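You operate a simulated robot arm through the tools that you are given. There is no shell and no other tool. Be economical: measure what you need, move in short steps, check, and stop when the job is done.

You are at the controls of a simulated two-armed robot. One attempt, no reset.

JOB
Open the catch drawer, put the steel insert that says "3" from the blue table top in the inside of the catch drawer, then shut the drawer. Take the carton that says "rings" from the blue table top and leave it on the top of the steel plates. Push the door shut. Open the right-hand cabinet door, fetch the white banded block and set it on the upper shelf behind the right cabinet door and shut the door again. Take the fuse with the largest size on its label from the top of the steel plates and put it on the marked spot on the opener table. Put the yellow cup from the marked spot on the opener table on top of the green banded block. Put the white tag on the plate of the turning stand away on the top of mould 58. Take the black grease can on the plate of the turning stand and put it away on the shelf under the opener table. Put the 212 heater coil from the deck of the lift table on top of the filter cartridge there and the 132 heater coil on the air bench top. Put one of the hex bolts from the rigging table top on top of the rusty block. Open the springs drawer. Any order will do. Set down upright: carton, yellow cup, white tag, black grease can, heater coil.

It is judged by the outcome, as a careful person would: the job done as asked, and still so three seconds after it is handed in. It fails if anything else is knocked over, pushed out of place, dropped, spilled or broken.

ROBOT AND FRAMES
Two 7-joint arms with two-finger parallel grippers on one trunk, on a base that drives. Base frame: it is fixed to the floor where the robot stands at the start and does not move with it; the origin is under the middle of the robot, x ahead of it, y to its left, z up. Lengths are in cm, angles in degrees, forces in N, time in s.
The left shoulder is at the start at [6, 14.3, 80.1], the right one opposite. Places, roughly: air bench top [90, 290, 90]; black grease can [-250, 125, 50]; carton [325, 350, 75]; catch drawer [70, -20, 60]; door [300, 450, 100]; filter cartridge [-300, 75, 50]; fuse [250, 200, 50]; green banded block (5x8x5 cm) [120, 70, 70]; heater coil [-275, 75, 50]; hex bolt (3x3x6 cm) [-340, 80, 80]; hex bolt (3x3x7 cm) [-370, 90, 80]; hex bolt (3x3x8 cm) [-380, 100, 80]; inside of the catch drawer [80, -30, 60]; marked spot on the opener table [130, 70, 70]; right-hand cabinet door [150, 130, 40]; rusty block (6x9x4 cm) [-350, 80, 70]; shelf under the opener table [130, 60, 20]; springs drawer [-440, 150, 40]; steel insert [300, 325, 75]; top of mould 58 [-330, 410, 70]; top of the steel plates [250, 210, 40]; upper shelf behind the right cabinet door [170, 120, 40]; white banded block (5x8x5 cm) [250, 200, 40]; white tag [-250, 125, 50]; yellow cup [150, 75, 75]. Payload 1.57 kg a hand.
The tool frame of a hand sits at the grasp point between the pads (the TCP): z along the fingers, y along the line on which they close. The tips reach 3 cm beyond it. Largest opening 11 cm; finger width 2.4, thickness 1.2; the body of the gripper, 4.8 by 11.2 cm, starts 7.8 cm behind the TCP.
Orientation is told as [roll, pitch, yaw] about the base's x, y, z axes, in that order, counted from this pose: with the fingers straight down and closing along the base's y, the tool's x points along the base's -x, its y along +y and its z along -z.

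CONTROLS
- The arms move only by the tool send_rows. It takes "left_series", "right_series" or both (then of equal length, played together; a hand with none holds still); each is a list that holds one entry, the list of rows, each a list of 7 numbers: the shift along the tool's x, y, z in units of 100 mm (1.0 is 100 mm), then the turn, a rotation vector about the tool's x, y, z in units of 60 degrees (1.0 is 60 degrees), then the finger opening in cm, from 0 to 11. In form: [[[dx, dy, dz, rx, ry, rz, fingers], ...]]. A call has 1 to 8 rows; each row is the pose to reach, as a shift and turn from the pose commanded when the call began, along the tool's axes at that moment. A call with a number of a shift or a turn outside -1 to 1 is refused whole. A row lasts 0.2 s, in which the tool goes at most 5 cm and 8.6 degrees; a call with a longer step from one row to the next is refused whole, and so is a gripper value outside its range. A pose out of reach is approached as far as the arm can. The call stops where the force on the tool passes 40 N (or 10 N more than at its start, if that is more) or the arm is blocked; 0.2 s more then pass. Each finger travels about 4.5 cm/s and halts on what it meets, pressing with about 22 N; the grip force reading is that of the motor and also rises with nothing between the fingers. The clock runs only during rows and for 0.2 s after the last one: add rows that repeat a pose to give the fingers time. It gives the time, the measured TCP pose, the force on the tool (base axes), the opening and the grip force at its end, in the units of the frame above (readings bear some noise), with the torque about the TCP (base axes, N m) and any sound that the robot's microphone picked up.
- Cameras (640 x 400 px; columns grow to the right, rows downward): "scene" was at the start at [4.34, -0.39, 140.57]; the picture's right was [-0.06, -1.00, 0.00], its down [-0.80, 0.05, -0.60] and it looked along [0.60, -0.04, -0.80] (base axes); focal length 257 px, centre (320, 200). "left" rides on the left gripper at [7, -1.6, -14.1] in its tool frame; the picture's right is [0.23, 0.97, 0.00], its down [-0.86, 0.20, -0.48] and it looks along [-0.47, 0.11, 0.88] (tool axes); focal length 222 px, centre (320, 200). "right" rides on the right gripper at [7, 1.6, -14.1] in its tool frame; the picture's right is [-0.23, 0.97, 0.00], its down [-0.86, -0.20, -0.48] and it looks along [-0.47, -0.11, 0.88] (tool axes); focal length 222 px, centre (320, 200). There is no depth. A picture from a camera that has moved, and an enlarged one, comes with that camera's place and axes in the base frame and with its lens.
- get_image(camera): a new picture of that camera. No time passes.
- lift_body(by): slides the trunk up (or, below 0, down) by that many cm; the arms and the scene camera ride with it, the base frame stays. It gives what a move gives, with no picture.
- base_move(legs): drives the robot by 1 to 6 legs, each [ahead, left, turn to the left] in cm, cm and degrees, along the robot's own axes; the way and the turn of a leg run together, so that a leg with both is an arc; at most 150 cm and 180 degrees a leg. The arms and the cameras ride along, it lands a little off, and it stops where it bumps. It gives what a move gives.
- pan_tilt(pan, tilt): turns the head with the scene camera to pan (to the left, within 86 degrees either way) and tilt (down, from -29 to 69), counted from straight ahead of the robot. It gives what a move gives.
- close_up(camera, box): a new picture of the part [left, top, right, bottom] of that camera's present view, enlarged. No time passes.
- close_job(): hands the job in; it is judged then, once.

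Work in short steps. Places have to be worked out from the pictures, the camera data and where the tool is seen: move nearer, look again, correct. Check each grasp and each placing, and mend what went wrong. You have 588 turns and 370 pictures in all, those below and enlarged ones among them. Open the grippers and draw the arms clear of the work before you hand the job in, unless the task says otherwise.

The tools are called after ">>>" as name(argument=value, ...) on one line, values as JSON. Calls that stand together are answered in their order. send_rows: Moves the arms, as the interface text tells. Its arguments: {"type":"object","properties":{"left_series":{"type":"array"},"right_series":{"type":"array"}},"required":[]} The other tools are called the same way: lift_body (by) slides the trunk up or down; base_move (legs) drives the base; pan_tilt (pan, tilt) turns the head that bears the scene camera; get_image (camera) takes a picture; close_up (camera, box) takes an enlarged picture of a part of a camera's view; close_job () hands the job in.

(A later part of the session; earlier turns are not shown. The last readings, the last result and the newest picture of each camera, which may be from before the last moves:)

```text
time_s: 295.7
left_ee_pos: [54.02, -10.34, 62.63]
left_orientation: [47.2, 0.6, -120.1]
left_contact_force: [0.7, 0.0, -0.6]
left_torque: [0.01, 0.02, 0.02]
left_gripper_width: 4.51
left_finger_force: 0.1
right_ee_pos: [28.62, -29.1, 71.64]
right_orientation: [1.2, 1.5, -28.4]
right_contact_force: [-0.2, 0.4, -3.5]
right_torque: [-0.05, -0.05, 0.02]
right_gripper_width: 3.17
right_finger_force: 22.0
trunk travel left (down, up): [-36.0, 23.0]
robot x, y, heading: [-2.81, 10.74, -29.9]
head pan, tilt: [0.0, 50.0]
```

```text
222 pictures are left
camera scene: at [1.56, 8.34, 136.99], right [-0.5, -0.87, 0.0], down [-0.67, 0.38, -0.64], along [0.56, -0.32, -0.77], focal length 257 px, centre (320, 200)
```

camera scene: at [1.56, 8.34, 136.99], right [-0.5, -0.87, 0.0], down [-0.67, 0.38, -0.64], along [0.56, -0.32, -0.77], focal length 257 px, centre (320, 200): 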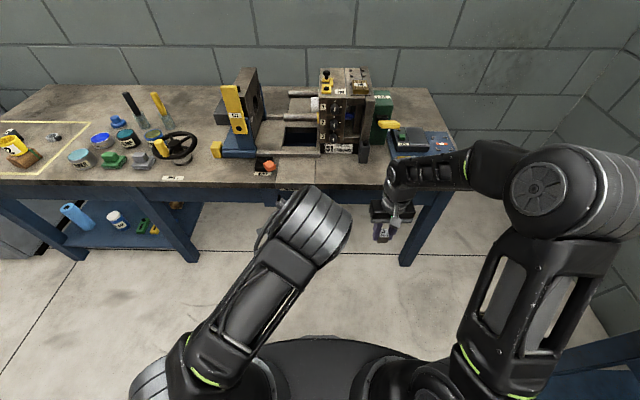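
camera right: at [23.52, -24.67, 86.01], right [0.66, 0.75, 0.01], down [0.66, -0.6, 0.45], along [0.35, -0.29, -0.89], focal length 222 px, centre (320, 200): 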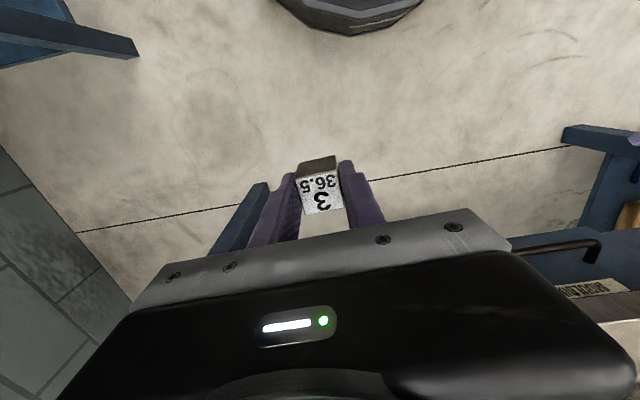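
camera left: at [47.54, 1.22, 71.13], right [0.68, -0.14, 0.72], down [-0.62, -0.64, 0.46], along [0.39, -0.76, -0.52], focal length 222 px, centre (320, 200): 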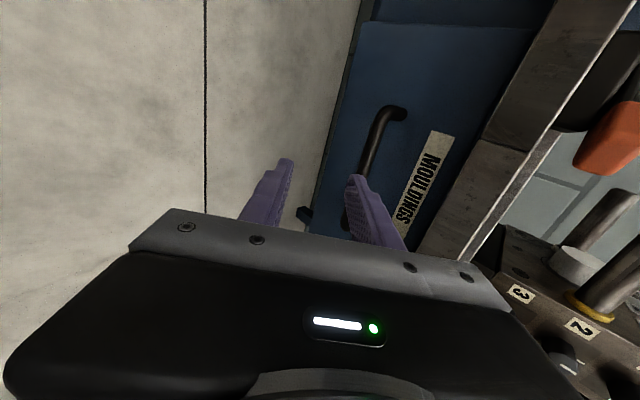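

Bar estimated at u≈59.7, z≈61.3. Shift up/forward 4 cm, then advance along the fingers 6 cm.

>>> send_rows(left_series=[[[0, 0.2, 0, 0, 0, 0, 4.5], [0, 0.4, 0, 0, 0, 0, 4.5], [0, 0.4, 0.15, 0, 0, 0, 4.5], [0, 0.4, 0.3, 0, 0, 0, 4.5], [0, 0.4, 0.4, 0, 0, 0, 4.5]]])

>>> get_image(camera="left")

>>> close_up(camera="right", box=[440, 150, 640, 320])

```text
time_s: 296.9
left_ee_pos: [58.87, -13.19, 63.18]
left_orientation: [47.4, 0.6, -120.0]
left_contact_force: [-12.8, 7.3, 11.7]
left_torque: [-0.37, -0.44, -0.14]
left_gripper_width: 4.39
left_finger_force: 0.0
right_ee_pos: [28.41, -28.96, 71.69]
right_orientation: [1.0, 1.3, -28.4]
right_contact_force: [0.1, 0.4, -2.8]
right_torque: [0.01, 0.0, -0.03]
right_gripper_width: 3.17
right_finger_force: 21.8
trunk travel left (down, up): [-36.0, 23.0]
robot x, y, heading: [-2.46, 10.75, -29.9]
head pan, tilt: [0.0, 50.0]
```

```text
221 pictures are left
camera left: at [52.39, -1.56, 71.58], right [0.68, -0.14, 0.72], down [-0.62, -0.64, 0.46], along [0.39, -0.76, -0.52], focal length 222 px, centre (320, 200)
```

left: 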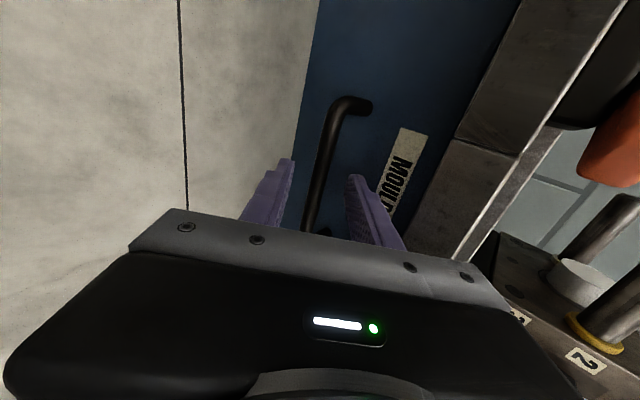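

```text
2.35 times, centred on (540, 235) of right
camera zoom: at [23.39, -24.6, 86.1], right [0.66, 0.75, 0.01], down [0.66, -0.6, 0.45], along [0.35, -0.29, -0.89], focal length 523 px, centre (-198, 118)
```

zoom: 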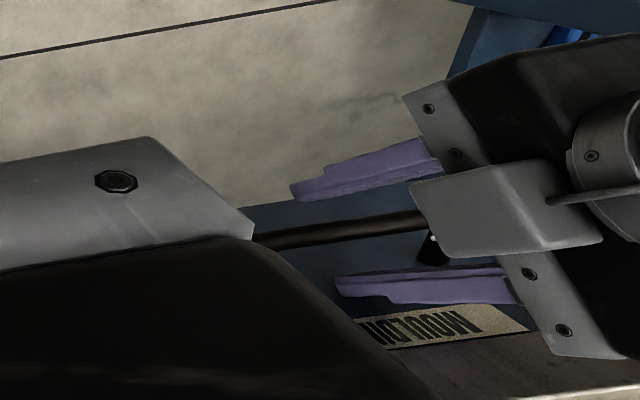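

The bar is between the fingers and the far finger touches the drawer face. Back 0.4 and close.

>>> send_rows(left_series=[[[0, -0.02, -0.04, 0, 0, 0, 4], [0, -0.02, -0.04, 0, 0, 0, 2.5], [0, -0.02, -0.04, 0, 0, 0, 1], [0, -0.02, -0.04, 0, 0, 0, 0.5], [0, -0.02, -0.04, 0, 0, 0, 0.5]]])

>>> get_image(camera="left")

```text
time_s: 298.1
left_ee_pos: [58.66, -12.95, 63.23]
left_orientation: [47.4, 0.6, -120.1]
left_contact_force: [3.4, 0.2, 4.4]
left_torque: [0.3, -0.32, -0.51]
left_gripper_width: 1.18
left_finger_force: 28.9
right_ee_pos: [28.54, -29.07, 71.59]
right_orientation: [1.1, 1.5, -28.5]
right_contact_force: [-0.6, 0.0, -2.2]
right_torque: [-0.02, 0.03, -0.04]
right_gripper_width: 3.19
right_finger_force: 22.1
trunk travel left (down, up): [-36.0, 23.0]
robot x, y, heading: [-2.48, 10.35, -29.7]
head pan, tilt: [0.0, 50.0]
```

```text
219 pictures are left
camera left: at [52.13, -1.42, 71.63], right [0.68, -0.14, 0.72], down [-0.62, -0.64, 0.46], along [0.39, -0.76, -0.52], focal length 222 px, centre (320, 200)
```

left: 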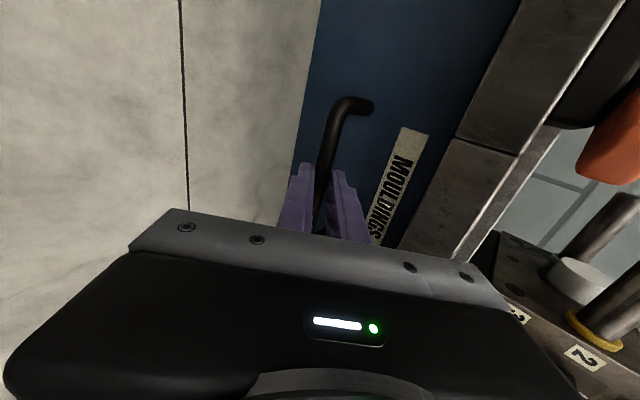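

Handle gripped. Pull the drawer 10 cm.

>>> send_rows(left_series=[[[0, -0.17, -0.185, 0, 0, 0, 0.5], [0, -0.34, -0.37, 0, 0, 0, 0.5], [0, -0.51, -0.55, 0, 0, 0, 0.5], [0, -0.68, -0.735, 0, 0, 0, 0.5], [0, -0.68, -0.735, 0, 0, 0, 0.5]]])

>>> get_image(camera="left")

```text
time_s: 299.3
left_ee_pos: [50.08, -7.87, 63.06]
left_orientation: [47.4, 0.7, -119.9]
left_contact_force: [2.9, 8.4, 25.6]
left_torque: [0.45, -0.62, -0.25]
left_gripper_width: 1.17
left_finger_force: 29.6
right_ee_pos: [28.52, -29.04, 71.83]
right_orientation: [1.1, 1.4, -28.3]
right_contact_force: [-0.5, 0.1, -1.8]
right_torque: [0.02, 0.0, 0.01]
right_gripper_width: 3.19
right_finger_force: 22.1
trunk travel left (down, up): [-36.0, 23.0]
robot x, y, heading: [-2.57, 10.57, -29.5]
head pan, tilt: [0.0, 50.0]
```

```text
218 pictures are left
camera left: at [43.44, 3.73, 71.6], right [0.68, -0.14, 0.72], down [-0.62, -0.64, 0.46], along [0.4, -0.76, -0.52], focal length 222 px, centre (320, 200)
```

left: 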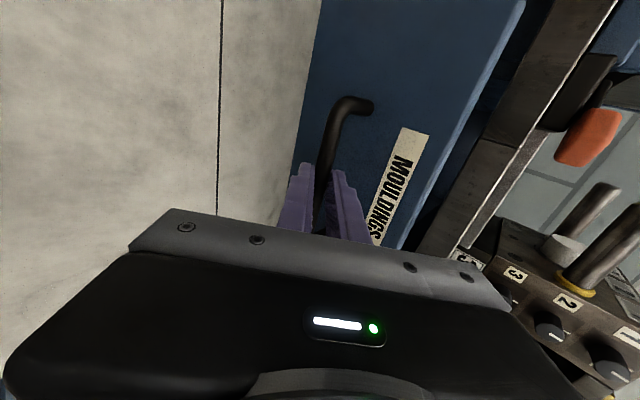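

Drawer slides out. Pull another 9 cm, easing slightly upward.

>>> send_rows(left_series=[[[0, -0.13, -0.2, 0, 0, 0, 0.5], [0, -0.28, -0.36, 0, 0, 0, 0.5], [0, -0.43, -0.52, 0, 0, 0, 0.5], [0, -0.58, -0.69, 0, 0, 0, 0.5], [0, -0.58, -0.69, 0, 0, 0, 0.5]]])

>>> get_image(camera="scene")

>>> get_image(camera="right")

```text
time_s: 300.5
left_ee_pos: [42.27, -3.19, 63.11]
left_orientation: [47.0, 0.8, -119.8]
left_contact_force: [4.5, 14.0, -14.4]
left_torque: [1.07, -0.44, 0.13]
left_gripper_width: 1.18
left_finger_force: 29.1
right_ee_pos: [28.68, -29.05, 71.64]
right_orientation: [1.1, 1.6, -28.4]
right_contact_force: [0.2, -1.0, -3.6]
right_torque: [0.0, -0.02, 0.03]
right_gripper_width: 3.16
right_finger_force: 22.9
trunk travel left (down, up): [-36.0, 23.0]
robot x, y, heading: [-2.59, 11.11, -29.7]
head pan, tilt: [0.0, 50.0]
```

```text
217 pictures are left
camera scene: at [1.66, 8.42, 136.97], right [-0.5, -0.87, 0.0], down [-0.67, 0.38, -0.64], along [0.56, -0.32, -0.77], focal length 257 px, centre (320, 200)
```

scene: 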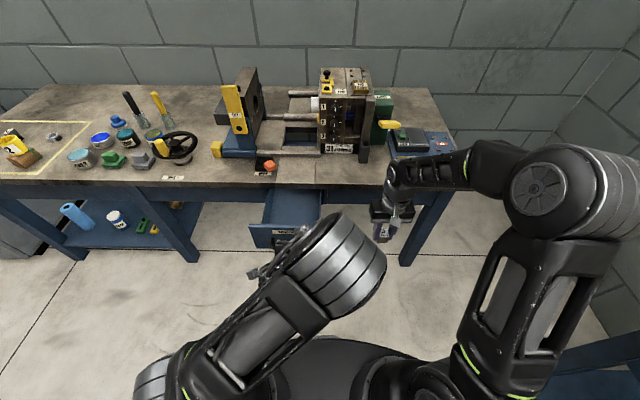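

```text
216 pictures are left
camera right: at [23.6, -24.61, 85.98], right [0.66, 0.75, 0.01], down [0.66, -0.6, 0.45], along [0.34, -0.29, -0.89], focal length 222 px, centre (320, 200)
```

right: 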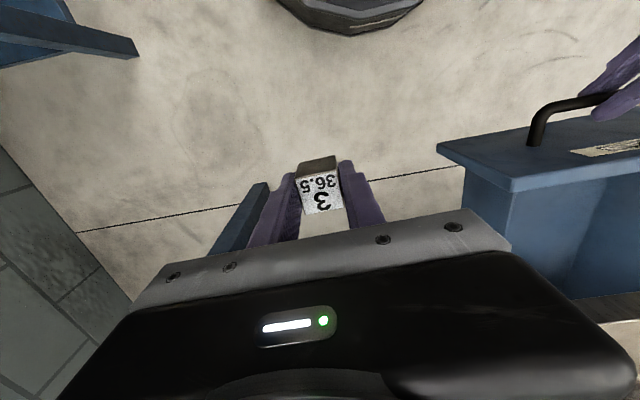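

Drawer open ~19 cm with its interior visible. Release the handle and withdraw the left hand to the left.

>>> send_rows(left_series=[[[0, 0, 0, 0, 0, 0, 2.5], [0, 0, 0, 0, 0, 0, 4], [0, 0, -0.2, 0, 0, 0, 4.5], [0, 0, -0.5, 0, 0, 0, 4.5], [0.3, 0, -0.7, 0, 0, 0, 4.5], [0.6, 0, -0.8, 0, 0, 0, 4.5], [0.9, 0, -0.8, 0, 0, 0, 4.5]]])

>>> get_image(camera="scene")

```text
time_s: 302.1
left_ee_pos: [47.85, 1.5, 67.73]
left_orientation: [47.4, 0.6, -119.8]
left_contact_force: [-0.3, 0.5, -0.3]
left_torque: [-0.01, 0.0, -0.03]
left_gripper_width: 4.39
left_finger_force: 0.0
left hand out of reach, approached as far as the arm can: row 3, 4, 5, 6, 7
right_ee_pos: [28.67, -28.99, 71.64]
right_orientation: [1.1, 1.5, -28.4]
right_contact_force: [0.2, 0.4, -2.4]
right_torque: [0.01, -0.01, -0.01]
right_gripper_width: 3.2
right_finger_force: 22.0
trunk travel left (down, up): [-36.0, 23.0]
robot x, y, heading: [-2.09, 10.46, -29.9]
head pan, tilt: [0.0, 50.0]
```

```text
215 pictures are left
camera scene: at [1.56, 8.37, 136.99], right [-0.5, -0.87, 0.0], down [-0.67, 0.38, -0.64], along [0.56, -0.32, -0.77], focal length 257 px, centre (320, 200)
```

scene: 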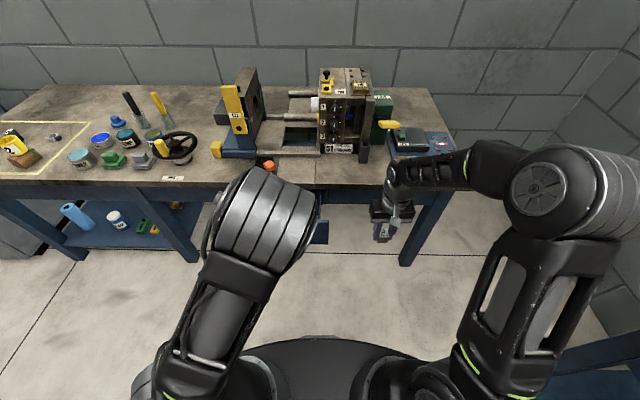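

Continue moving the left hand up and left, clear of the drawer.

>>> send_rows(left_series=[[[0.25, 0.1, -0.1, 0, 0, 0, 4.5], [0.5, 0.2, -0.2, 0.1, 0, 0, 4.5], [0.75, 0.35, -0.32, 0.23, 0, 0, 4.5], [1.0, 0.5, -0.46, 0.36, 0, 0, 4.5], [1.0, 0.5, -0.46, 0.49, 0, 0, 4.5], [1.0, 0.5, -0.46, 0.62, 0, 0, 4.5], [1.0, 0.5, -0.46, 0.78, 0, 0, 4.5]]])

>>> get_image(camera="scene")

```text
refused: row 7 steps farther than a row can; nothing moved
```

```text
214 pictures are left
camera scene: at [1.56, 8.37, 136.99], right [-0.5, -0.87, 0.0], down [-0.67, 0.38, -0.64], along [0.56, -0.32, -0.77], focal length 257 px, centre (320, 200)
```

scene: 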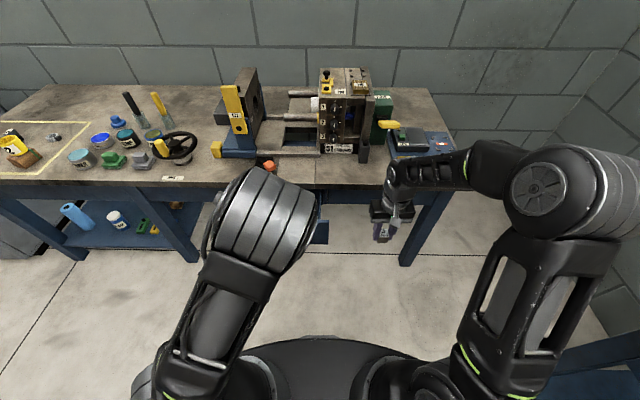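

One row turned too far; resend with an even turn.

>>> send_rows(left_series=[[[0.2, 0.1, -0.1, 0, 0, 0, 4.5], [0.4, 0.2, -0.2, 0.12, 0, 0, 4.5], [0.6, 0.3, -0.3, 0.24, 0, 0, 4.5], [0.8, 0.4, -0.4, 0.36, 0, 0, 4.5], [1.0, 0.5, -0.46, 0.48, 0, 0, 4.5], [1.0, 0.5, -0.46, 0.6, 0, 0, 4.5], [1.0, 0.5, -0.46, 0.72, 0, 0, 4.5], [1.0, 0.5, -0.46, 0.78, 0, 0, 4.5]]])

>>> get_image(camera="scene")

```text
time_s: 303.9
left_ee_pos: [52.89, 10.3, 74.08]
left_orientation: [0.5, 0.4, -120.1]
left_contact_force: [0.5, 0.0, -0.2]
left_torque: [0.02, 0.01, -0.03]
left_gripper_width: 4.5
left_finger_force: 0.1
left hand out of reach, approached as far as the arm can: row 1
right_ee_pos: [28.53, -29.07, 71.69]
right_orientation: [1.1, 1.6, -28.5]
right_contact_force: [-0.1, 0.0, -2.0]
right_torque: [-0.04, 0.03, 0.0]
right_gripper_width: 3.15
right_finger_force: 22.5
trunk travel left (down, up): [-36.0, 23.0]
robot x, y, heading: [-2.91, 10.83, -29.9]
head pan, tilt: [0.0, 50.0]
```

```text
213 pictures are left
camera scene: at [1.57, 8.35, 136.99], right [-0.5, -0.87, 0.0], down [-0.67, 0.38, -0.64], along [0.56, -0.32, -0.77], focal length 257 px, centre (320, 200)
```

scene: 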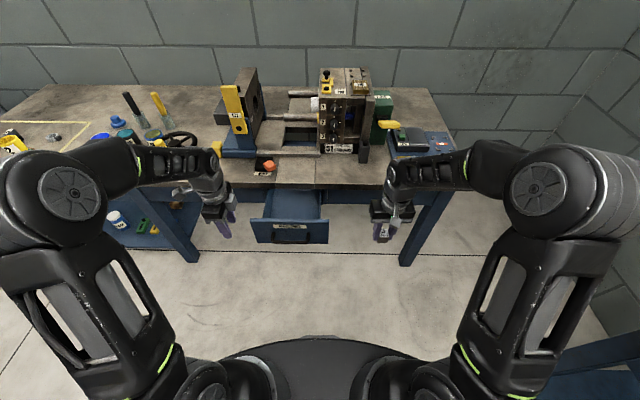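

Clear now. Zoom on the open drawer.

>>> close_up(camera="scene", box=[240, 150, 360, 250])

```text
4.00 times, centred on (300, 200) of scene
camera zoom: at [1.57, 8.35, 136.99], right [-0.5, -0.87, 0.0], down [-0.67, 0.38, -0.64], along [0.56, -0.32, -0.77], focal length 1028 px, centre (400, 200)
```

zoom: 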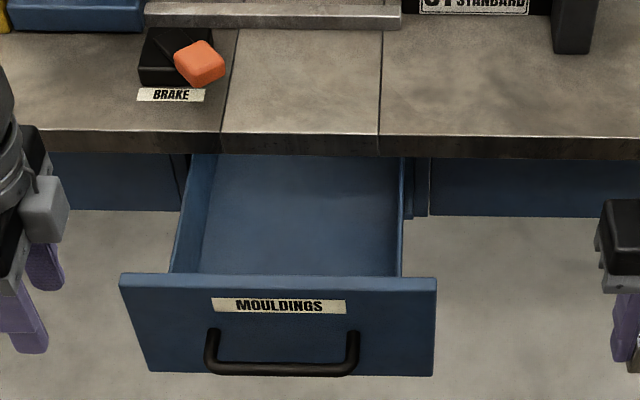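

Drawer interior is open between its front panel (≈55 ahead) and the table edge (≈66). Bring the right hand with the insert above it.

>>> send_rows(right_series=[[[-0.1, 0.35, -0.25, 0, 0, 0, 2], [-0.2, 0.7, -0.5, 0, 0, 0, 2], [-0.3, 1.0, -0.8, 0, 0, 0, 2]]])

>>> send_rows(right_series=[[[-0.15, 0.35, 0, 0, 0, 0, 2], [-0.3, 0.7, 0, 0, 0, 0, 2], [-0.45, 1.0, 0, 0, 0, 0, 2]]])

>>> send_rows(right_series=[[[-0.15, 0.3, 0, 0, 0, 0, 2], [-0.3, 0.6, 0, 0, 0, 0, 2], [-0.45, 0.8, 0, 0, 0, 0, 2], [-0.45, 0.8, 0, 0, 0, 0, 2]]])

>>> get_image(camera="right")

>>> get_image(camera="scene")

```text
time_s: 304.7
left_ee_pos: [53.0, 10.26, 73.91]
left_orientation: [0.4, 0.6, -119.9]
left_contact_force: [-0.1, 0.9, 0.1]
left_torque: [0.02, 0.03, 0.03]
left_gripper_width: 4.51
left_finger_force: 0.2
right_ee_pos: [36.05, -21.82, 79.71]
right_orientation: [1.0, 1.4, -28.4]
right_contact_force: [0.9, 0.3, -2.2]
right_torque: [0.0, -0.01, 0.0]
right_gripper_width: 3.16
right_finger_force: 22.4
trunk travel left (down, up): [-36.0, 23.0]
robot x, y, heading: [-2.48, 10.56, -29.5]
head pan, tilt: [0.0, 50.0]
```

```text
time_s: 305.5
left_ee_pos: [52.86, 10.23, 74.05]
left_orientation: [0.5, 0.6, -120.0]
left_contact_force: [1.1, -1.6, 0.6]
left_torque: [-0.01, 0.02, -0.01]
left_gripper_width: 4.48
left_finger_force: 0.2
right_ee_pos: [44.76, -15.43, 79.83]
right_orientation: [1.2, 1.6, -28.4]
right_contact_force: [-0.8, 0.3, -2.2]
right_torque: [-0.01, -0.02, -0.04]
right_gripper_width: 3.16
right_finger_force: 22.4
trunk travel left (down, up): [-36.0, 23.0]
robot x, y, heading: [-2.48, 10.73, -29.7]
head pan, tilt: [0.0, 50.0]
```

```text
time_s: 306.5
left_ee_pos: [53.03, 10.29, 74.13]
left_orientation: [0.4, 0.5, -120.1]
left_contact_force: [0.1, 0.0, 0.3]
left_torque: [0.0, -0.03, -0.02]
left_gripper_width: 4.49
left_finger_force: 0.1
right_ee_pos: [52.74, -10.24, 79.77]
right_orientation: [1.1, 1.6, -28.4]
right_contact_force: [0.2, -0.1, -2.3]
right_torque: [0.01, 0.02, 0.01]
right_gripper_width: 3.17
right_finger_force: 22.1
trunk travel left (down, up): [-36.0, 23.0]
robot x, y, heading: [-2.31, 10.76, -30.0]
head pan, tilt: [0.0, 50.0]
```

```text
211 pictures are left
camera right: at [47.64, -5.87, 94.17], right [0.66, 0.75, 0.01], down [0.66, -0.6, 0.45], along [0.34, -0.29, -0.89], focal length 222 px, centre (320, 200)
```

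right: 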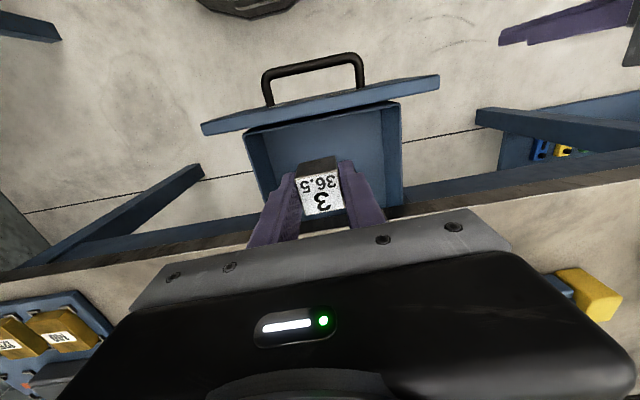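

```text
210 pictures are left
camera scene: at [1.59, 8.37, 136.99], right [-0.5, -0.87, 0.0], down [-0.67, 0.38, -0.64], along [0.56, -0.32, -0.77], focal length 257 px, centre (320, 200)
```

scene: 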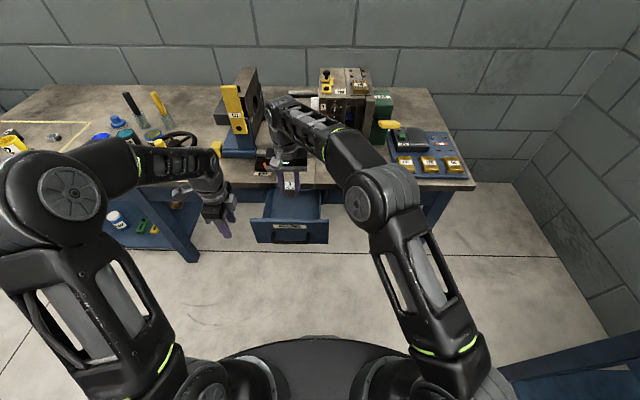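

The insert is over the open interior with ~6 cm to the table edge and ~5 to the panel. Lower it straight down.

>>> send_rows(right_series=[[[-0.04, 0.03, 0.3, 0, 0, 0, 2], [-0.04, 0.03, 0.6, 0, 0, 0, 2], [-0.04, 0.03, 0.9, 0, 0, 0, 2], [-0.04, 0.03, 1.0, 0, 0, 0, 2]]])

>>> get_image(camera="right")

>>> close_up(camera="scene", box=[230, 130, 370, 250])

```text
time_s: 307.5
left_ee_pos: [53.03, 10.37, 74.11]
left_orientation: [0.5, 0.5, -119.9]
left_contact_force: [-0.5, -0.1, -0.1]
left_torque: [-0.04, 0.01, 0.02]
left_gripper_width: 4.51
left_finger_force: 0.1
right_ee_pos: [53.13, -10.06, 69.61]
right_orientation: [1.1, 1.5, -28.4]
right_contact_force: [0.2, 0.0, -2.2]
right_torque: [0.04, 0.01, 0.04]
right_gripper_width: 3.19
right_finger_force: 22.2
trunk travel left (down, up): [-36.0, 23.0]
robot x, y, heading: [-2.7, 10.45, -29.9]
head pan, tilt: [0.0, 50.0]
```

```text
209 pictures are left
camera right: at [48.06, -5.57, 84.06], right [0.66, 0.75, 0.01], down [0.66, -0.6, 0.45], along [0.35, -0.29, -0.89], focal length 222 px, centre (320, 200)
```

right: 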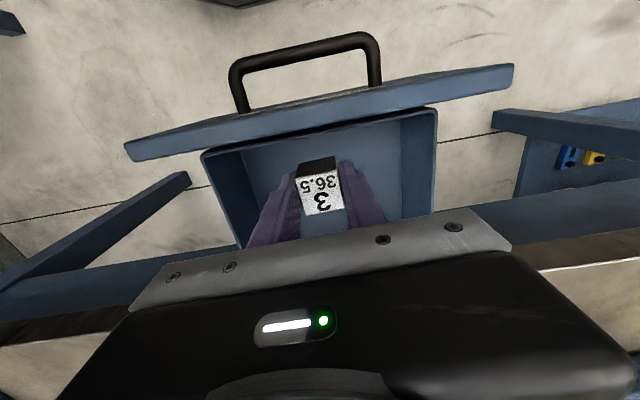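

```text
3.33 times, centred on (300, 190) of scene
camera zoom: at [1.59, 8.36, 136.99], right [-0.5, -0.87, 0.0], down [-0.67, 0.38, -0.64], along [0.56, -0.32, -0.77], focal length 857 px, centre (387, 233)
```

zoom: 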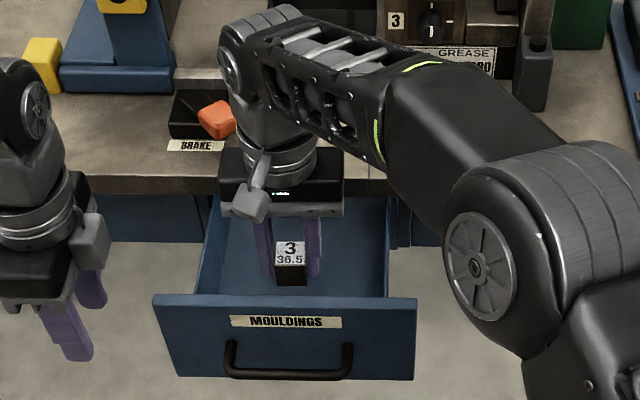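

Still clear. Lower 8 more and check.

>>> send_rows(right_series=[[[0, 0, 0.25, 0, 0, 0, 2], [0, 0, 0.5, 0, 0, 0, 2], [0, 0, 0.75, 0, 0, 0, 2], [0, 0, 0.85, 0, 0, 0, 2]]])

>>> close_up(camera="scene", box=[230, 130, 370, 250])

>>> get_image(camera="right")

```text
time_s: 308.5
left_ee_pos: [53.06, 10.25, 74.23]
left_orientation: [0.5, 0.7, -120.0]
left_contact_force: [0.1, -0.1, 0.9]
left_torque: [-0.03, -0.02, 0.01]
left_gripper_width: 4.5
left_finger_force: 0.2
right_ee_pos: [52.91, -9.83, 61.16]
right_orientation: [1.1, 1.5, -28.3]
right_contact_force: [-0.3, 0.4, -0.1]
right_torque: [-0.05, 0.03, -0.03]
right_gripper_width: 3.16
right_finger_force: 22.0
trunk travel left (down, up): [-36.0, 23.0]
robot x, y, heading: [-2.39, 10.65, -29.8]
head pan, tilt: [0.0, 50.0]
```

```text
3.33 times, centred on (300, 190) of scene
camera zoom: at [1.56, 8.38, 137.0], right [-0.5, -0.87, 0.0], down [-0.67, 0.38, -0.64], along [0.56, -0.32, -0.77], focal length 857 px, centre (387, 233)
```

zoom: 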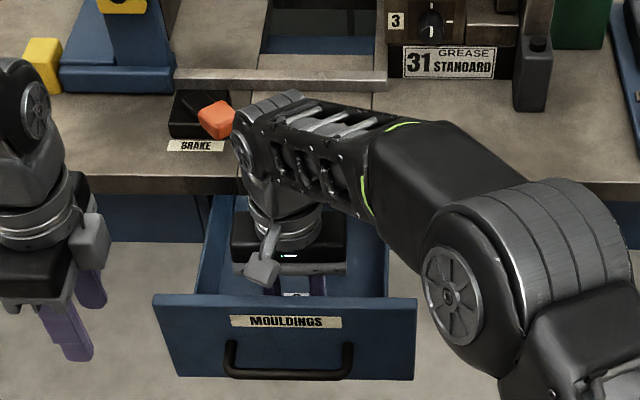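

```text
206 pictures are left
camera right: at [47.75, -5.36, 75.65], right [0.66, 0.75, 0.01], down [0.66, -0.6, 0.45], along [0.35, -0.29, -0.89], focal length 222 px, centre (320, 200)
```

right: 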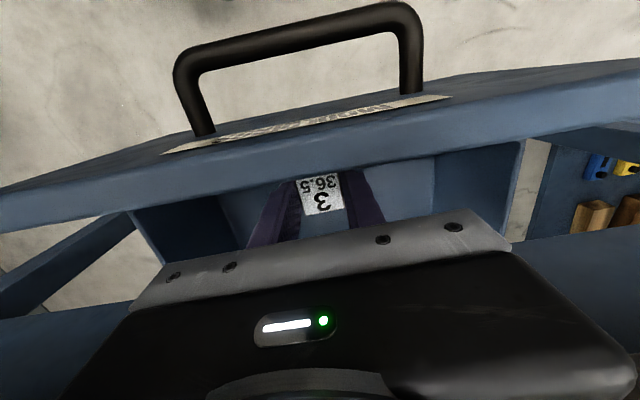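

The hanging weight just vanished from the force: bottom contact likely. Press 0.3 to confirm.

>>> send_rows(right_series=[[[0, 0, 0.02, 0, 0, 0, 2], [0, 0, 0.03, 0, 0, 0, 2]]])

```text
time_s: 309.1
left_ee_pos: [52.82, 10.38, 74.11]
left_orientation: [0.6, 0.6, -119.9]
left_contact_force: [0.2, -0.3, -0.3]
left_torque: [0.01, 0.04, 0.05]
left_gripper_width: 4.51
left_finger_force: 0.0
right_ee_pos: [52.8, -9.74, 61.24]
right_orientation: [1.2, 1.3, -28.5]
right_contact_force: [-2.9, -0.8, 16.2]
right_torque: [-0.22, 0.38, 0.0]
right_gripper_width: 3.16
right_finger_force: 21.7
trunk travel left (down, up): [-36.0, 23.0]
robot x, y, heading: [-2.6, 10.84, -29.8]
head pan, tilt: [0.0, 50.0]
```

Contact confirmed. Release the insert and rise straight up.

>>> send_rows(right_series=[[[0, 0, -0.02, 0, 0, 0, 3.5], [0, 0, -0.02, 0, 0, 0, 5], [0, 0, -0.02, 0, 0, 0, 5], [0, 0, -0.3, 0, 0, 0, 5], [0, 0, -0.6, 0, 0, 0, 5], [0, 0, -1.0, 0, 0, 0, 5]]])

>>> send_rows(right_series=[[[0, 0, -0.4, 0, 0, 0, 5], [0, 0, -0.8, 0, 0, 0, 5], [0, 0, -1.0, 0, 0, 0, 5]]])

>>> get_image(camera="right")

```text
time_s: 310.5
left_ee_pos: [52.9, 10.27, 74.1]
left_orientation: [0.5, 0.6, -120.0]
left_contact_force: [0.2, 0.4, 0.2]
left_torque: [0.03, 0.04, 0.0]
left_gripper_width: 4.49
left_finger_force: 0.1
right_ee_pos: [53.02, -9.98, 70.96]
right_orientation: [1.1, 1.7, -28.4]
right_contact_force: [-0.2, 0.6, -0.9]
right_torque: [0.0, 0.0, 0.01]
right_gripper_width: 5.02
right_finger_force: 0.2
trunk travel left (down, up): [-36.0, 23.0]
robot x, y, heading: [-2.3, 10.98, -29.7]
head pan, tilt: [0.0, 50.0]
```

```text
time_s: 311.3
left_ee_pos: [52.92, 10.29, 74.14]
left_orientation: [0.5, 0.6, -120.0]
left_contact_force: [0.7, -0.2, 0.7]
left_torque: [0.0, 0.0, -0.02]
left_gripper_width: 4.52
left_finger_force: 0.0
right_ee_pos: [53.13, -10.1, 80.08]
right_orientation: [1.2, 1.4, -28.4]
right_contact_force: [-0.1, -0.7, -0.3]
right_torque: [-0.03, 0.03, -0.03]
right_gripper_width: 5.04
right_finger_force: 0.0
right hand out of reach, approached as far as the arm can: row 3
trunk travel left (down, up): [-36.0, 23.0]
robot x, y, heading: [-2.3, 10.9, -30.0]
head pan, tilt: [0.0, 50.0]
```

```text
205 pictures are left
camera right: at [48.04, -5.79, 94.46], right [0.66, 0.75, 0.01], down [0.66, -0.6, 0.45], along [0.35, -0.29, -0.89], focal length 222 px, centre (320, 200)
```

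right: 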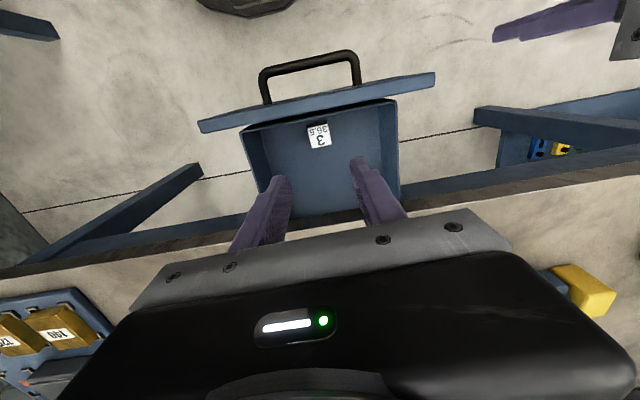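

Insert "3" lies in the drawer. Now move the right hand back in front of the handle, closed, and push the drawer shut.

>>> send_rows(right_series=[[[0.35, 0, 0, 0, 0, 0, 3], [0.7, 0, 0, 0, 0, 0, 1], [1.0, 0, 0, 0, 0, 0, 0]]])

>>> send_rows(right_series=[[[0.35, 0, 0, 0, 0, 0, 0], [0.7, 0, 0, 0, 0, 0, 0], [0.9, 0, 0, 0, 0, 0, 0], [0.9, 0, 0.3, 0, 0, 0, 0], [0.9, 0, 0.6, 0, 0, 0, 0], [0.9, 0, 0.9, 0, 0, 0, 0]]])

>>> get_image(camera="right")

>>> get_image(camera="scene")

```text
time_s: 312.1
left_ee_pos: [52.98, 10.3, 74.21]
left_orientation: [0.5, 0.6, -120.0]
left_contact_force: [-0.2, -0.7, -0.5]
left_torque: [0.0, 0.0, -0.05]
left_gripper_width: 4.49
left_finger_force: 0.2
right_ee_pos: [44.26, -5.31, 80.4]
right_orientation: [1.1, 1.5, -28.5]
right_contact_force: [0.1, 0.4, -1.0]
right_torque: [0.03, -0.03, -0.05]
right_gripper_width: 0.0
right_finger_force: 8.5
trunk travel left (down, up): [-36.0, 23.0]
robot x, y, heading: [-2.71, 10.95, -30.0]
head pan, tilt: [0.0, 50.0]
```

```text
time_s: 313.5
left_ee_pos: [53.0, 10.31, 74.05]
left_orientation: [0.6, 0.5, -120.0]
left_contact_force: [0.5, 0.1, -0.5]
left_torque: [0.03, 0.0, -0.02]
left_gripper_width: 4.47
left_finger_force: 0.1
right_ee_pos: [36.34, -1.15, 71.77]
right_orientation: [1.1, 1.6, -28.4]
right_contact_force: [0.1, 0.0, -0.1]
right_torque: [0.0, -0.01, -0.01]
right_gripper_width: 0.0
right_finger_force: 21.8
trunk travel left (down, up): [-36.0, 23.0]
robot x, y, heading: [-2.63, 10.33, -29.9]
head pan, tilt: [0.0, 50.0]
```

```text
204 pictures are left
camera right: at [31.26, 3.34, 86.12], right [0.66, 0.75, 0.01], down [0.66, -0.6, 0.45], along [0.34, -0.29, -0.89], focal length 222 px, centre (320, 200)
```

right: 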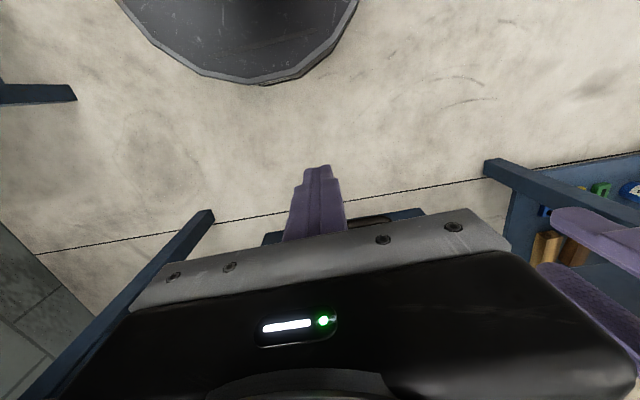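

```text
203 pictures are left
camera scene: at [1.56, 8.37, 137.0], right [-0.5, -0.87, 0.0], down [-0.67, 0.38, -0.64], along [0.56, -0.32, -0.77], focal length 257 px, centre (320, 200)
```

scene: 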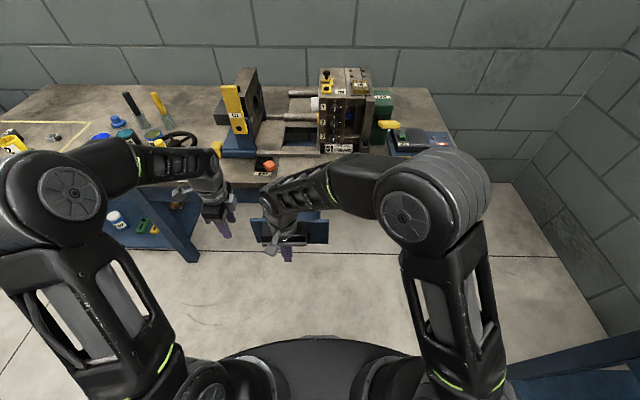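

In front of the handle. Lower 9 and push forward.

>>> send_rows(right_series=[[[0, 0, 0.3, 0, 0, 0, 0], [0, 0, 0.6, 0, 0, 0, 0], [0, 0, 0.92, 0, 0, 0, 0], [-0.25, 0, 0.92, 0, 0, 0, 0], [-0.5, 0, 0.92, 0, 0, 0, 0], [-0.75, 0, 0.92, 0, 0, 0, 0], [-1.0, 0, 0.92, 0, 0, 0, 0]]])

>>> send_rows(right_series=[[[-0.25, 0, 0, 0, 0, 0, 0], [-0.5, 0, 0, 0, 0, 0, 0], [-0.75, 0, 0, 0, 0, 0, 0], [-1.0, 0, 0, 0, 0, 0, 0]]])

>>> get_image(camera="scene")

```text
time_s: 315.1
left_ee_pos: [53.02, 10.17, 74.06]
left_orientation: [0.5, 0.6, -119.9]
left_contact_force: [-0.1, 0.2, -0.8]
left_torque: [0.0, 0.02, 0.0]
left_gripper_width: 4.5
left_finger_force: 0.0
right_ee_pos: [44.9, -5.47, 61.95]
right_orientation: [1.1, 1.4, -28.4]
right_contact_force: [-0.5, -0.7, -0.1]
right_torque: [-0.01, 0.03, -0.03]
right_gripper_width: 0.0
right_finger_force: 21.4
trunk travel left (down, up): [-36.0, 23.0]
robot x, y, heading: [-2.36, 10.82, -29.7]
head pan, tilt: [0.0, 50.0]
```

```text
time_s: 316.1
left_ee_pos: [53.04, 10.28, 74.05]
left_orientation: [0.5, 0.6, -120.0]
left_contact_force: [0.5, 0.0, 0.5]
left_torque: [-0.01, 0.02, 0.0]
left_gripper_width: 4.51
left_finger_force: 0.1
right_ee_pos: [53.89, -10.26, 61.84]
right_orientation: [1.1, 1.4, -28.4]
right_contact_force: [-0.2, -0.2, -0.4]
right_torque: [-0.01, 0.01, 0.0]
right_gripper_width: 0.01
right_finger_force: 20.8
trunk travel left (down, up): [-36.0, 23.0]
robot x, y, heading: [-2.5, 10.48, -29.7]
head pan, tilt: [0.0, 50.0]
```

```text
202 pictures are left
camera scene: at [1.6, 8.36, 136.99], right [-0.5, -0.87, 0.0], down [-0.67, 0.38, -0.64], along [0.56, -0.32, -0.77], focal length 257 px, centre (320, 200)
```

scene: 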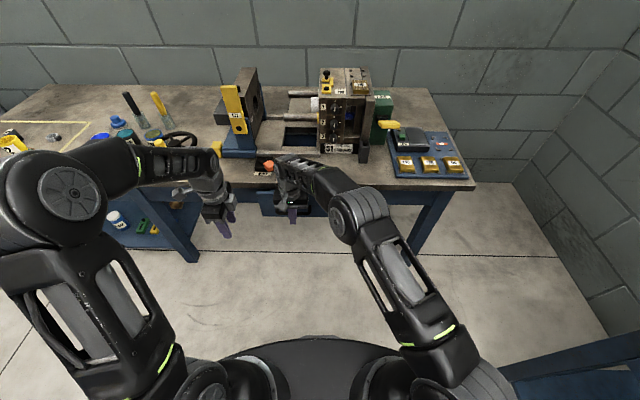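

Nearly shut. Raise 1.6 so the gripper body passes over the table edge while the tips still push the bar, and push on.

>>> send_rows(right_series=[[[0.05, 0, -0.17, 0, 0, 0, 0], [-0.15, 0, -0.17, 0, 0, 0, 0], [-0.3, 0, -0.17, 0, 0, 0, 0], [-0.45, 0, -0.17, 0, 0, 0, 0], [-0.6, 0, -0.17, 0, 0, 0, 0]]])

>>> get_image(camera="right")

>>> close_up(camera="scene", box=[230, 150, 370, 240])

```text
time_s: 317.0
left_ee_pos: [52.92, 10.13, 74.23]
left_orientation: [0.6, 0.5, -120.1]
left_contact_force: [-1.2, -0.6, 0.3]
left_torque: [0.04, 0.0, 0.03]
left_gripper_width: 4.52
left_finger_force: 0.0
right_ee_pos: [56.13, -11.66, 63.61]
right_orientation: [1.0, 2.5, -28.7]
right_contact_force: [-8.6, 2.4, 3.1]
right_torque: [-0.27, -0.77, -0.32]
right_gripper_width: 0.02
right_finger_force: 21.6
right hand out of reach, approached as far as the arm can: row 4
trunk travel left (down, up): [-36.0, 23.0]
robot x, y, heading: [-2.96, 10.79, -29.7]
head pan, tilt: [0.0, 50.0]
stopped in row 4 (right hand): the force on the tool passed its limit (the readings are from after the stop); the commanded pose is now the measured one
```

```text
201 pictures are left
camera right: at [51.27, -7.23, 78.13], right [0.67, 0.75, 0.01], down [0.67, -0.6, 0.44], along [0.33, -0.29, -0.9], focal length 222 px, centre (320, 200)
```

right: 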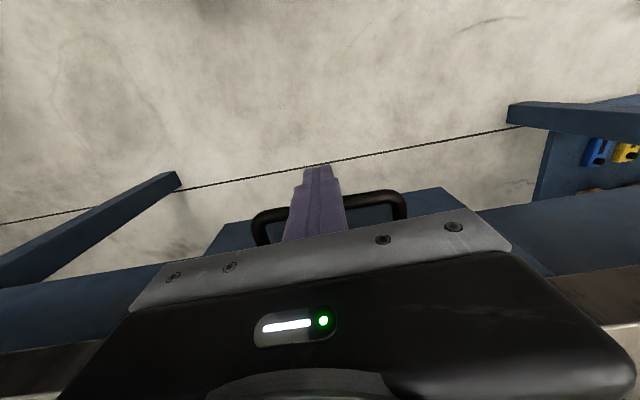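

```text
4.44 times, centred on (300, 195) of scene
camera zoom: at [1.45, 8.4, 137.01], right [-0.5, -0.87, 0.0], down [-0.66, 0.38, -0.64], along [0.56, -0.32, -0.77], focal length 1143 px, centre (409, 222)
```

zoom: 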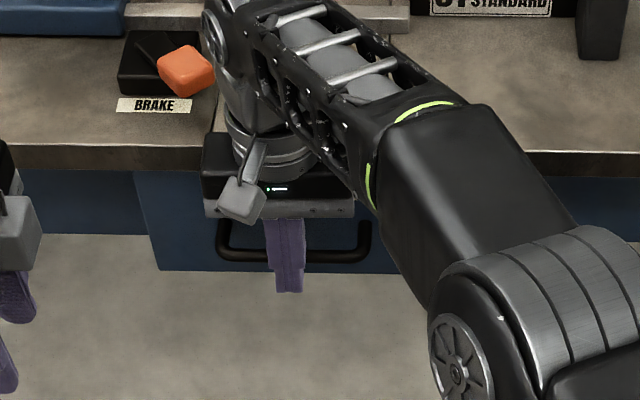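

Blocked, perhaps by the gripper body at the table edge. Back off and look at how far the drawer stands out.

>>> send_rows(right_series=[[[0.3, 0, 0, 0, 0, 0, 0], [0.6, 0, 0, 0, 0, 0, 0], [0.6, -0.4, 0, 0, 0, 0, 0], [0.6, -0.8, 0, 0, 0, 0, 0], [0.6, -1.0, 0, 0, 0, 0, 0]]])

>>> get_image(camera="right")

>>> close_up(camera="scene", box=[230, 150, 370, 240])

```text
time_s: 318.2
left_ee_pos: [53.0, 10.26, 74.11]
left_orientation: [0.6, 0.6, -120.0]
left_contact_force: [-0.3, 0.2, -1.1]
left_torque: [-0.01, -0.01, 0.04]
left_gripper_width: 4.51
left_finger_force: 0.0
right_ee_pos: [46.14, -17.64, 63.81]
right_orientation: [1.0, 2.4, -28.6]
right_contact_force: [-0.8, 0.7, 0.1]
right_torque: [-0.01, -0.03, 0.02]
right_gripper_width: 0.01
right_finger_force: 20.9
trunk travel left (down, up): [-36.0, 23.0]
robot x, y, heading: [-2.79, 10.58, -29.7]
head pan, tilt: [0.0, 50.0]
```

```text
199 pictures are left
camera right: at [41.24, -13.2, 78.19], right [0.67, 0.75, 0.01], down [0.67, -0.6, 0.44], along [0.33, -0.29, -0.9], focal length 222 px, centre (320, 200)
```

right: 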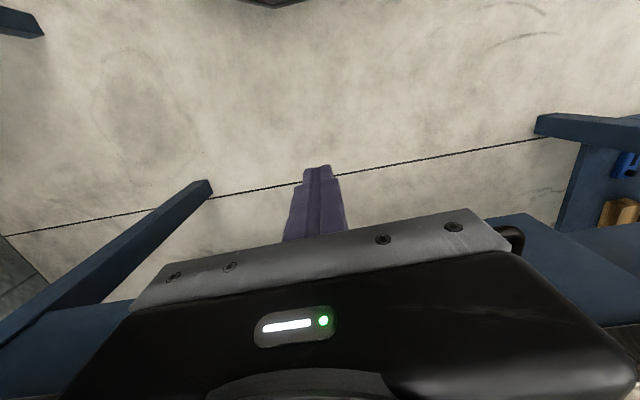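

```text
4.44 times, centred on (300, 195) of scene
camera zoom: at [1.54, 8.36, 136.99], right [-0.5, -0.87, 0.0], down [-0.67, 0.38, -0.64], along [0.56, -0.32, -0.77], focal length 1143 px, centre (409, 222)
```

zoom: 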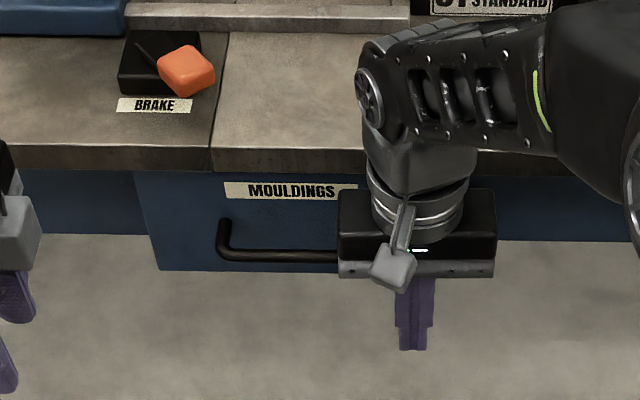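

Drawer still ~3.5 cm out. I tilt the right fingers forward (clear of the table edge) beside the handle and push on the panel.

>>> send_rows(right_series=[[[0, 0, 0, 0, -0.14, 0, 0], [0, 0, 0, 0, -0.28, 0, 0], [0, 0, 0, 0, -0.42, 0, 0], [0, 0, 0, 0, -0.56, 0, 0], [0, 0, 0, 0, -0.7, 0, 0], [0, 0, 0, 0, -0.84, 0, 0]]])

>>> get_image(camera="right")

>>> get_image(camera="scene")

```text
time_s: 319.6
left_ee_pos: [52.93, 10.27, 74.02]
left_orientation: [0.6, 0.5, -120.0]
left_contact_force: [-0.4, -0.3, 0.3]
left_torque: [0.0, 0.01, 0.03]
left_gripper_width: 4.52
left_finger_force: 0.0
right_ee_pos: [46.12, -17.43, 63.82]
right_orientation: [1.5, -48.3, -29.8]
right_contact_force: [-0.3, -0.3, 0.2]
right_torque: [-0.02, -0.05, -0.01]
right_gripper_width: 0.0
right_finger_force: 21.6
trunk travel left (down, up): [-36.0, 23.0]
robot x, y, heading: [-2.53, 10.63, -29.8]
head pan, tilt: [0.0, 50.0]
```

```text
197 pictures are left
camera right: at [33.66, -8.82, 68.01], right [0.6, 0.78, 0.19], down [0.08, -0.29, 0.95], along [0.8, -0.55, -0.24], focal length 222 px, centre (320, 200)
```

right: 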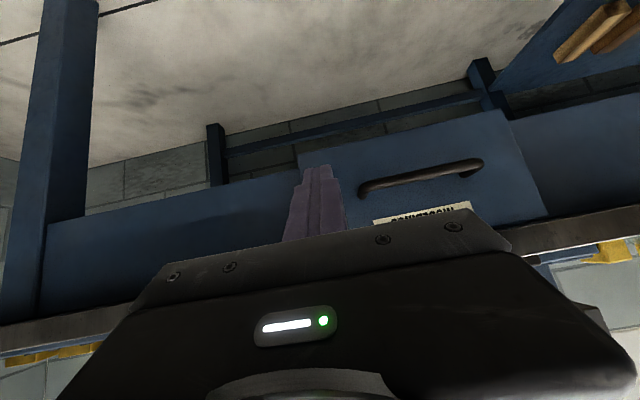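

```text
196 pictures are left
camera scene: at [1.55, 8.38, 137.0], right [-0.5, -0.87, 0.0], down [-0.67, 0.38, -0.64], along [0.56, -0.32, -0.77], focal length 257 px, centre (320, 200)
```

scene: 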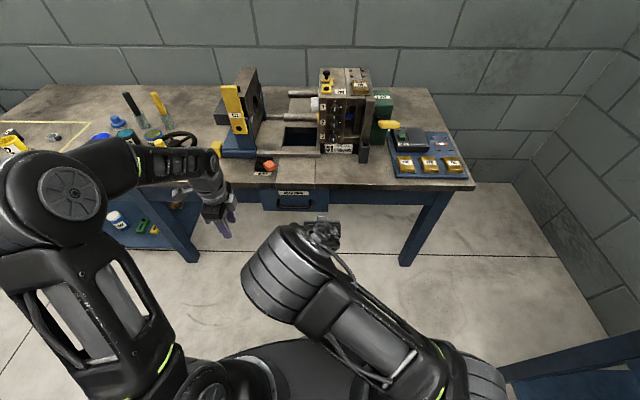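

Finger faces the panel just right of the handle. Shift 3 left, 5 lower, and push forward until it stops.

>>> send_rows(right_series=[[[0.1, 0.15, 0.1, 0, 0, 0, 0], [0.25, 0.3, 0.25, 0, 0, 0, 0], [0.2, 0.3, 0.45, 0, 0, 0, 0], [0.04, 0.3, 0.7, 0, 0, 0, 0]]])

>>> send_rows(right_series=[[[-0.13, 0, 0.15, 0, 0, 0, 0], [-0.27, 0, 0.3, 0, 0, 0, 0], [-0.4, 0, 0.45, 0, 0, 0, 0], [-0.53, 0, 0.6, 0, 0, 0, 0], [-0.66, 0, 0.75, 0, 0, 0, 0], [-0.8, 0, 0.9, 0, 0, 0, 0]]])

>>> get_image(camera="right")

>>> close_up(camera="scene", box=[230, 150, 370, 240])

```text
time_s: 320.6
left_ee_pos: [52.94, 10.26, 74.07]
left_orientation: [0.4, 0.6, -120.1]
left_contact_force: [-0.3, 0.8, 0.7]
left_torque: [0.02, -0.03, 0.0]
left_gripper_width: 4.48
left_finger_force: 0.1
right_ee_pos: [51.98, -17.29, 58.71]
right_orientation: [1.5, -48.0, -29.7]
right_contact_force: [0.4, 0.2, -0.5]
right_torque: [0.02, -0.02, 0.01]
right_gripper_width: 0.04
right_finger_force: 21.1
trunk travel left (down, up): [-36.0, 23.0]
robot x, y, heading: [-1.99, 10.8, -29.7]
head pan, tilt: [0.0, 50.0]
```

```text
time_s: 321.4
left_ee_pos: [52.74, 10.27, 74.23]
left_orientation: [0.5, 0.7, -120.2]
left_contact_force: [-0.4, -0.1, 0.6]
left_torque: [-0.02, -0.06, 0.03]
left_gripper_width: 4.53
left_finger_force: 0.1
right_ee_pos: [56.68, -19.65, 58.25]
right_orientation: [1.3, -46.9, -29.3]
right_contact_force: [-3.4, 1.8, -0.8]
right_torque: [-0.22, -0.35, -0.03]
right_gripper_width: 0.0
right_finger_force: 21.4
trunk travel left (down, up): [-36.0, 23.0]
robot x, y, heading: [-2.74, 10.43, -30.0]
head pan, tilt: [0.0, 50.0]
stopped in row 4 (right hand): the force on the tool passed its limit (the readings are from after the stop); the commanded pose is now the measured one
```

```text
195 pictures are left
camera right: at [44.32, -11.01, 62.89], right [0.6, 0.78, 0.18], down [0.1, -0.3, 0.95], along [0.79, -0.55, -0.26], focal length 222 px, centre (320, 200)
```

right: 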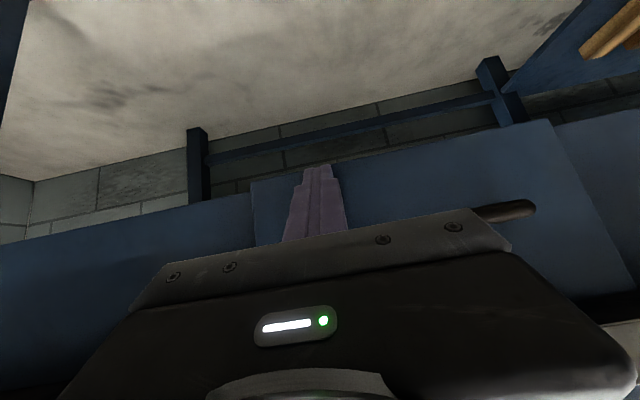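

```text
4.44 times, centred on (300, 195) of scene
camera zoom: at [1.34, 8.49, 137.02], right [-0.5, -0.87, 0.0], down [-0.66, 0.38, -0.64], along [0.56, -0.32, -0.77], focal length 1143 px, centre (409, 222)
```

zoom: 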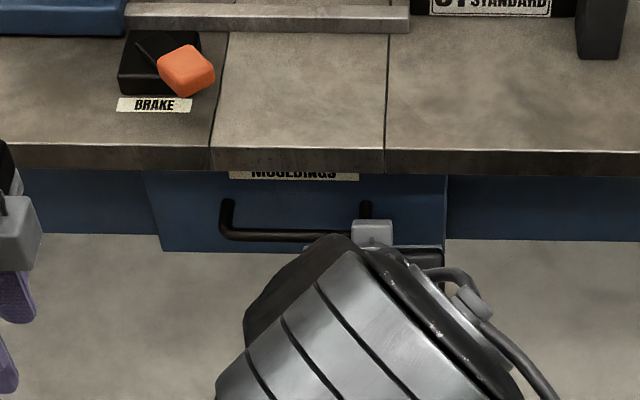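

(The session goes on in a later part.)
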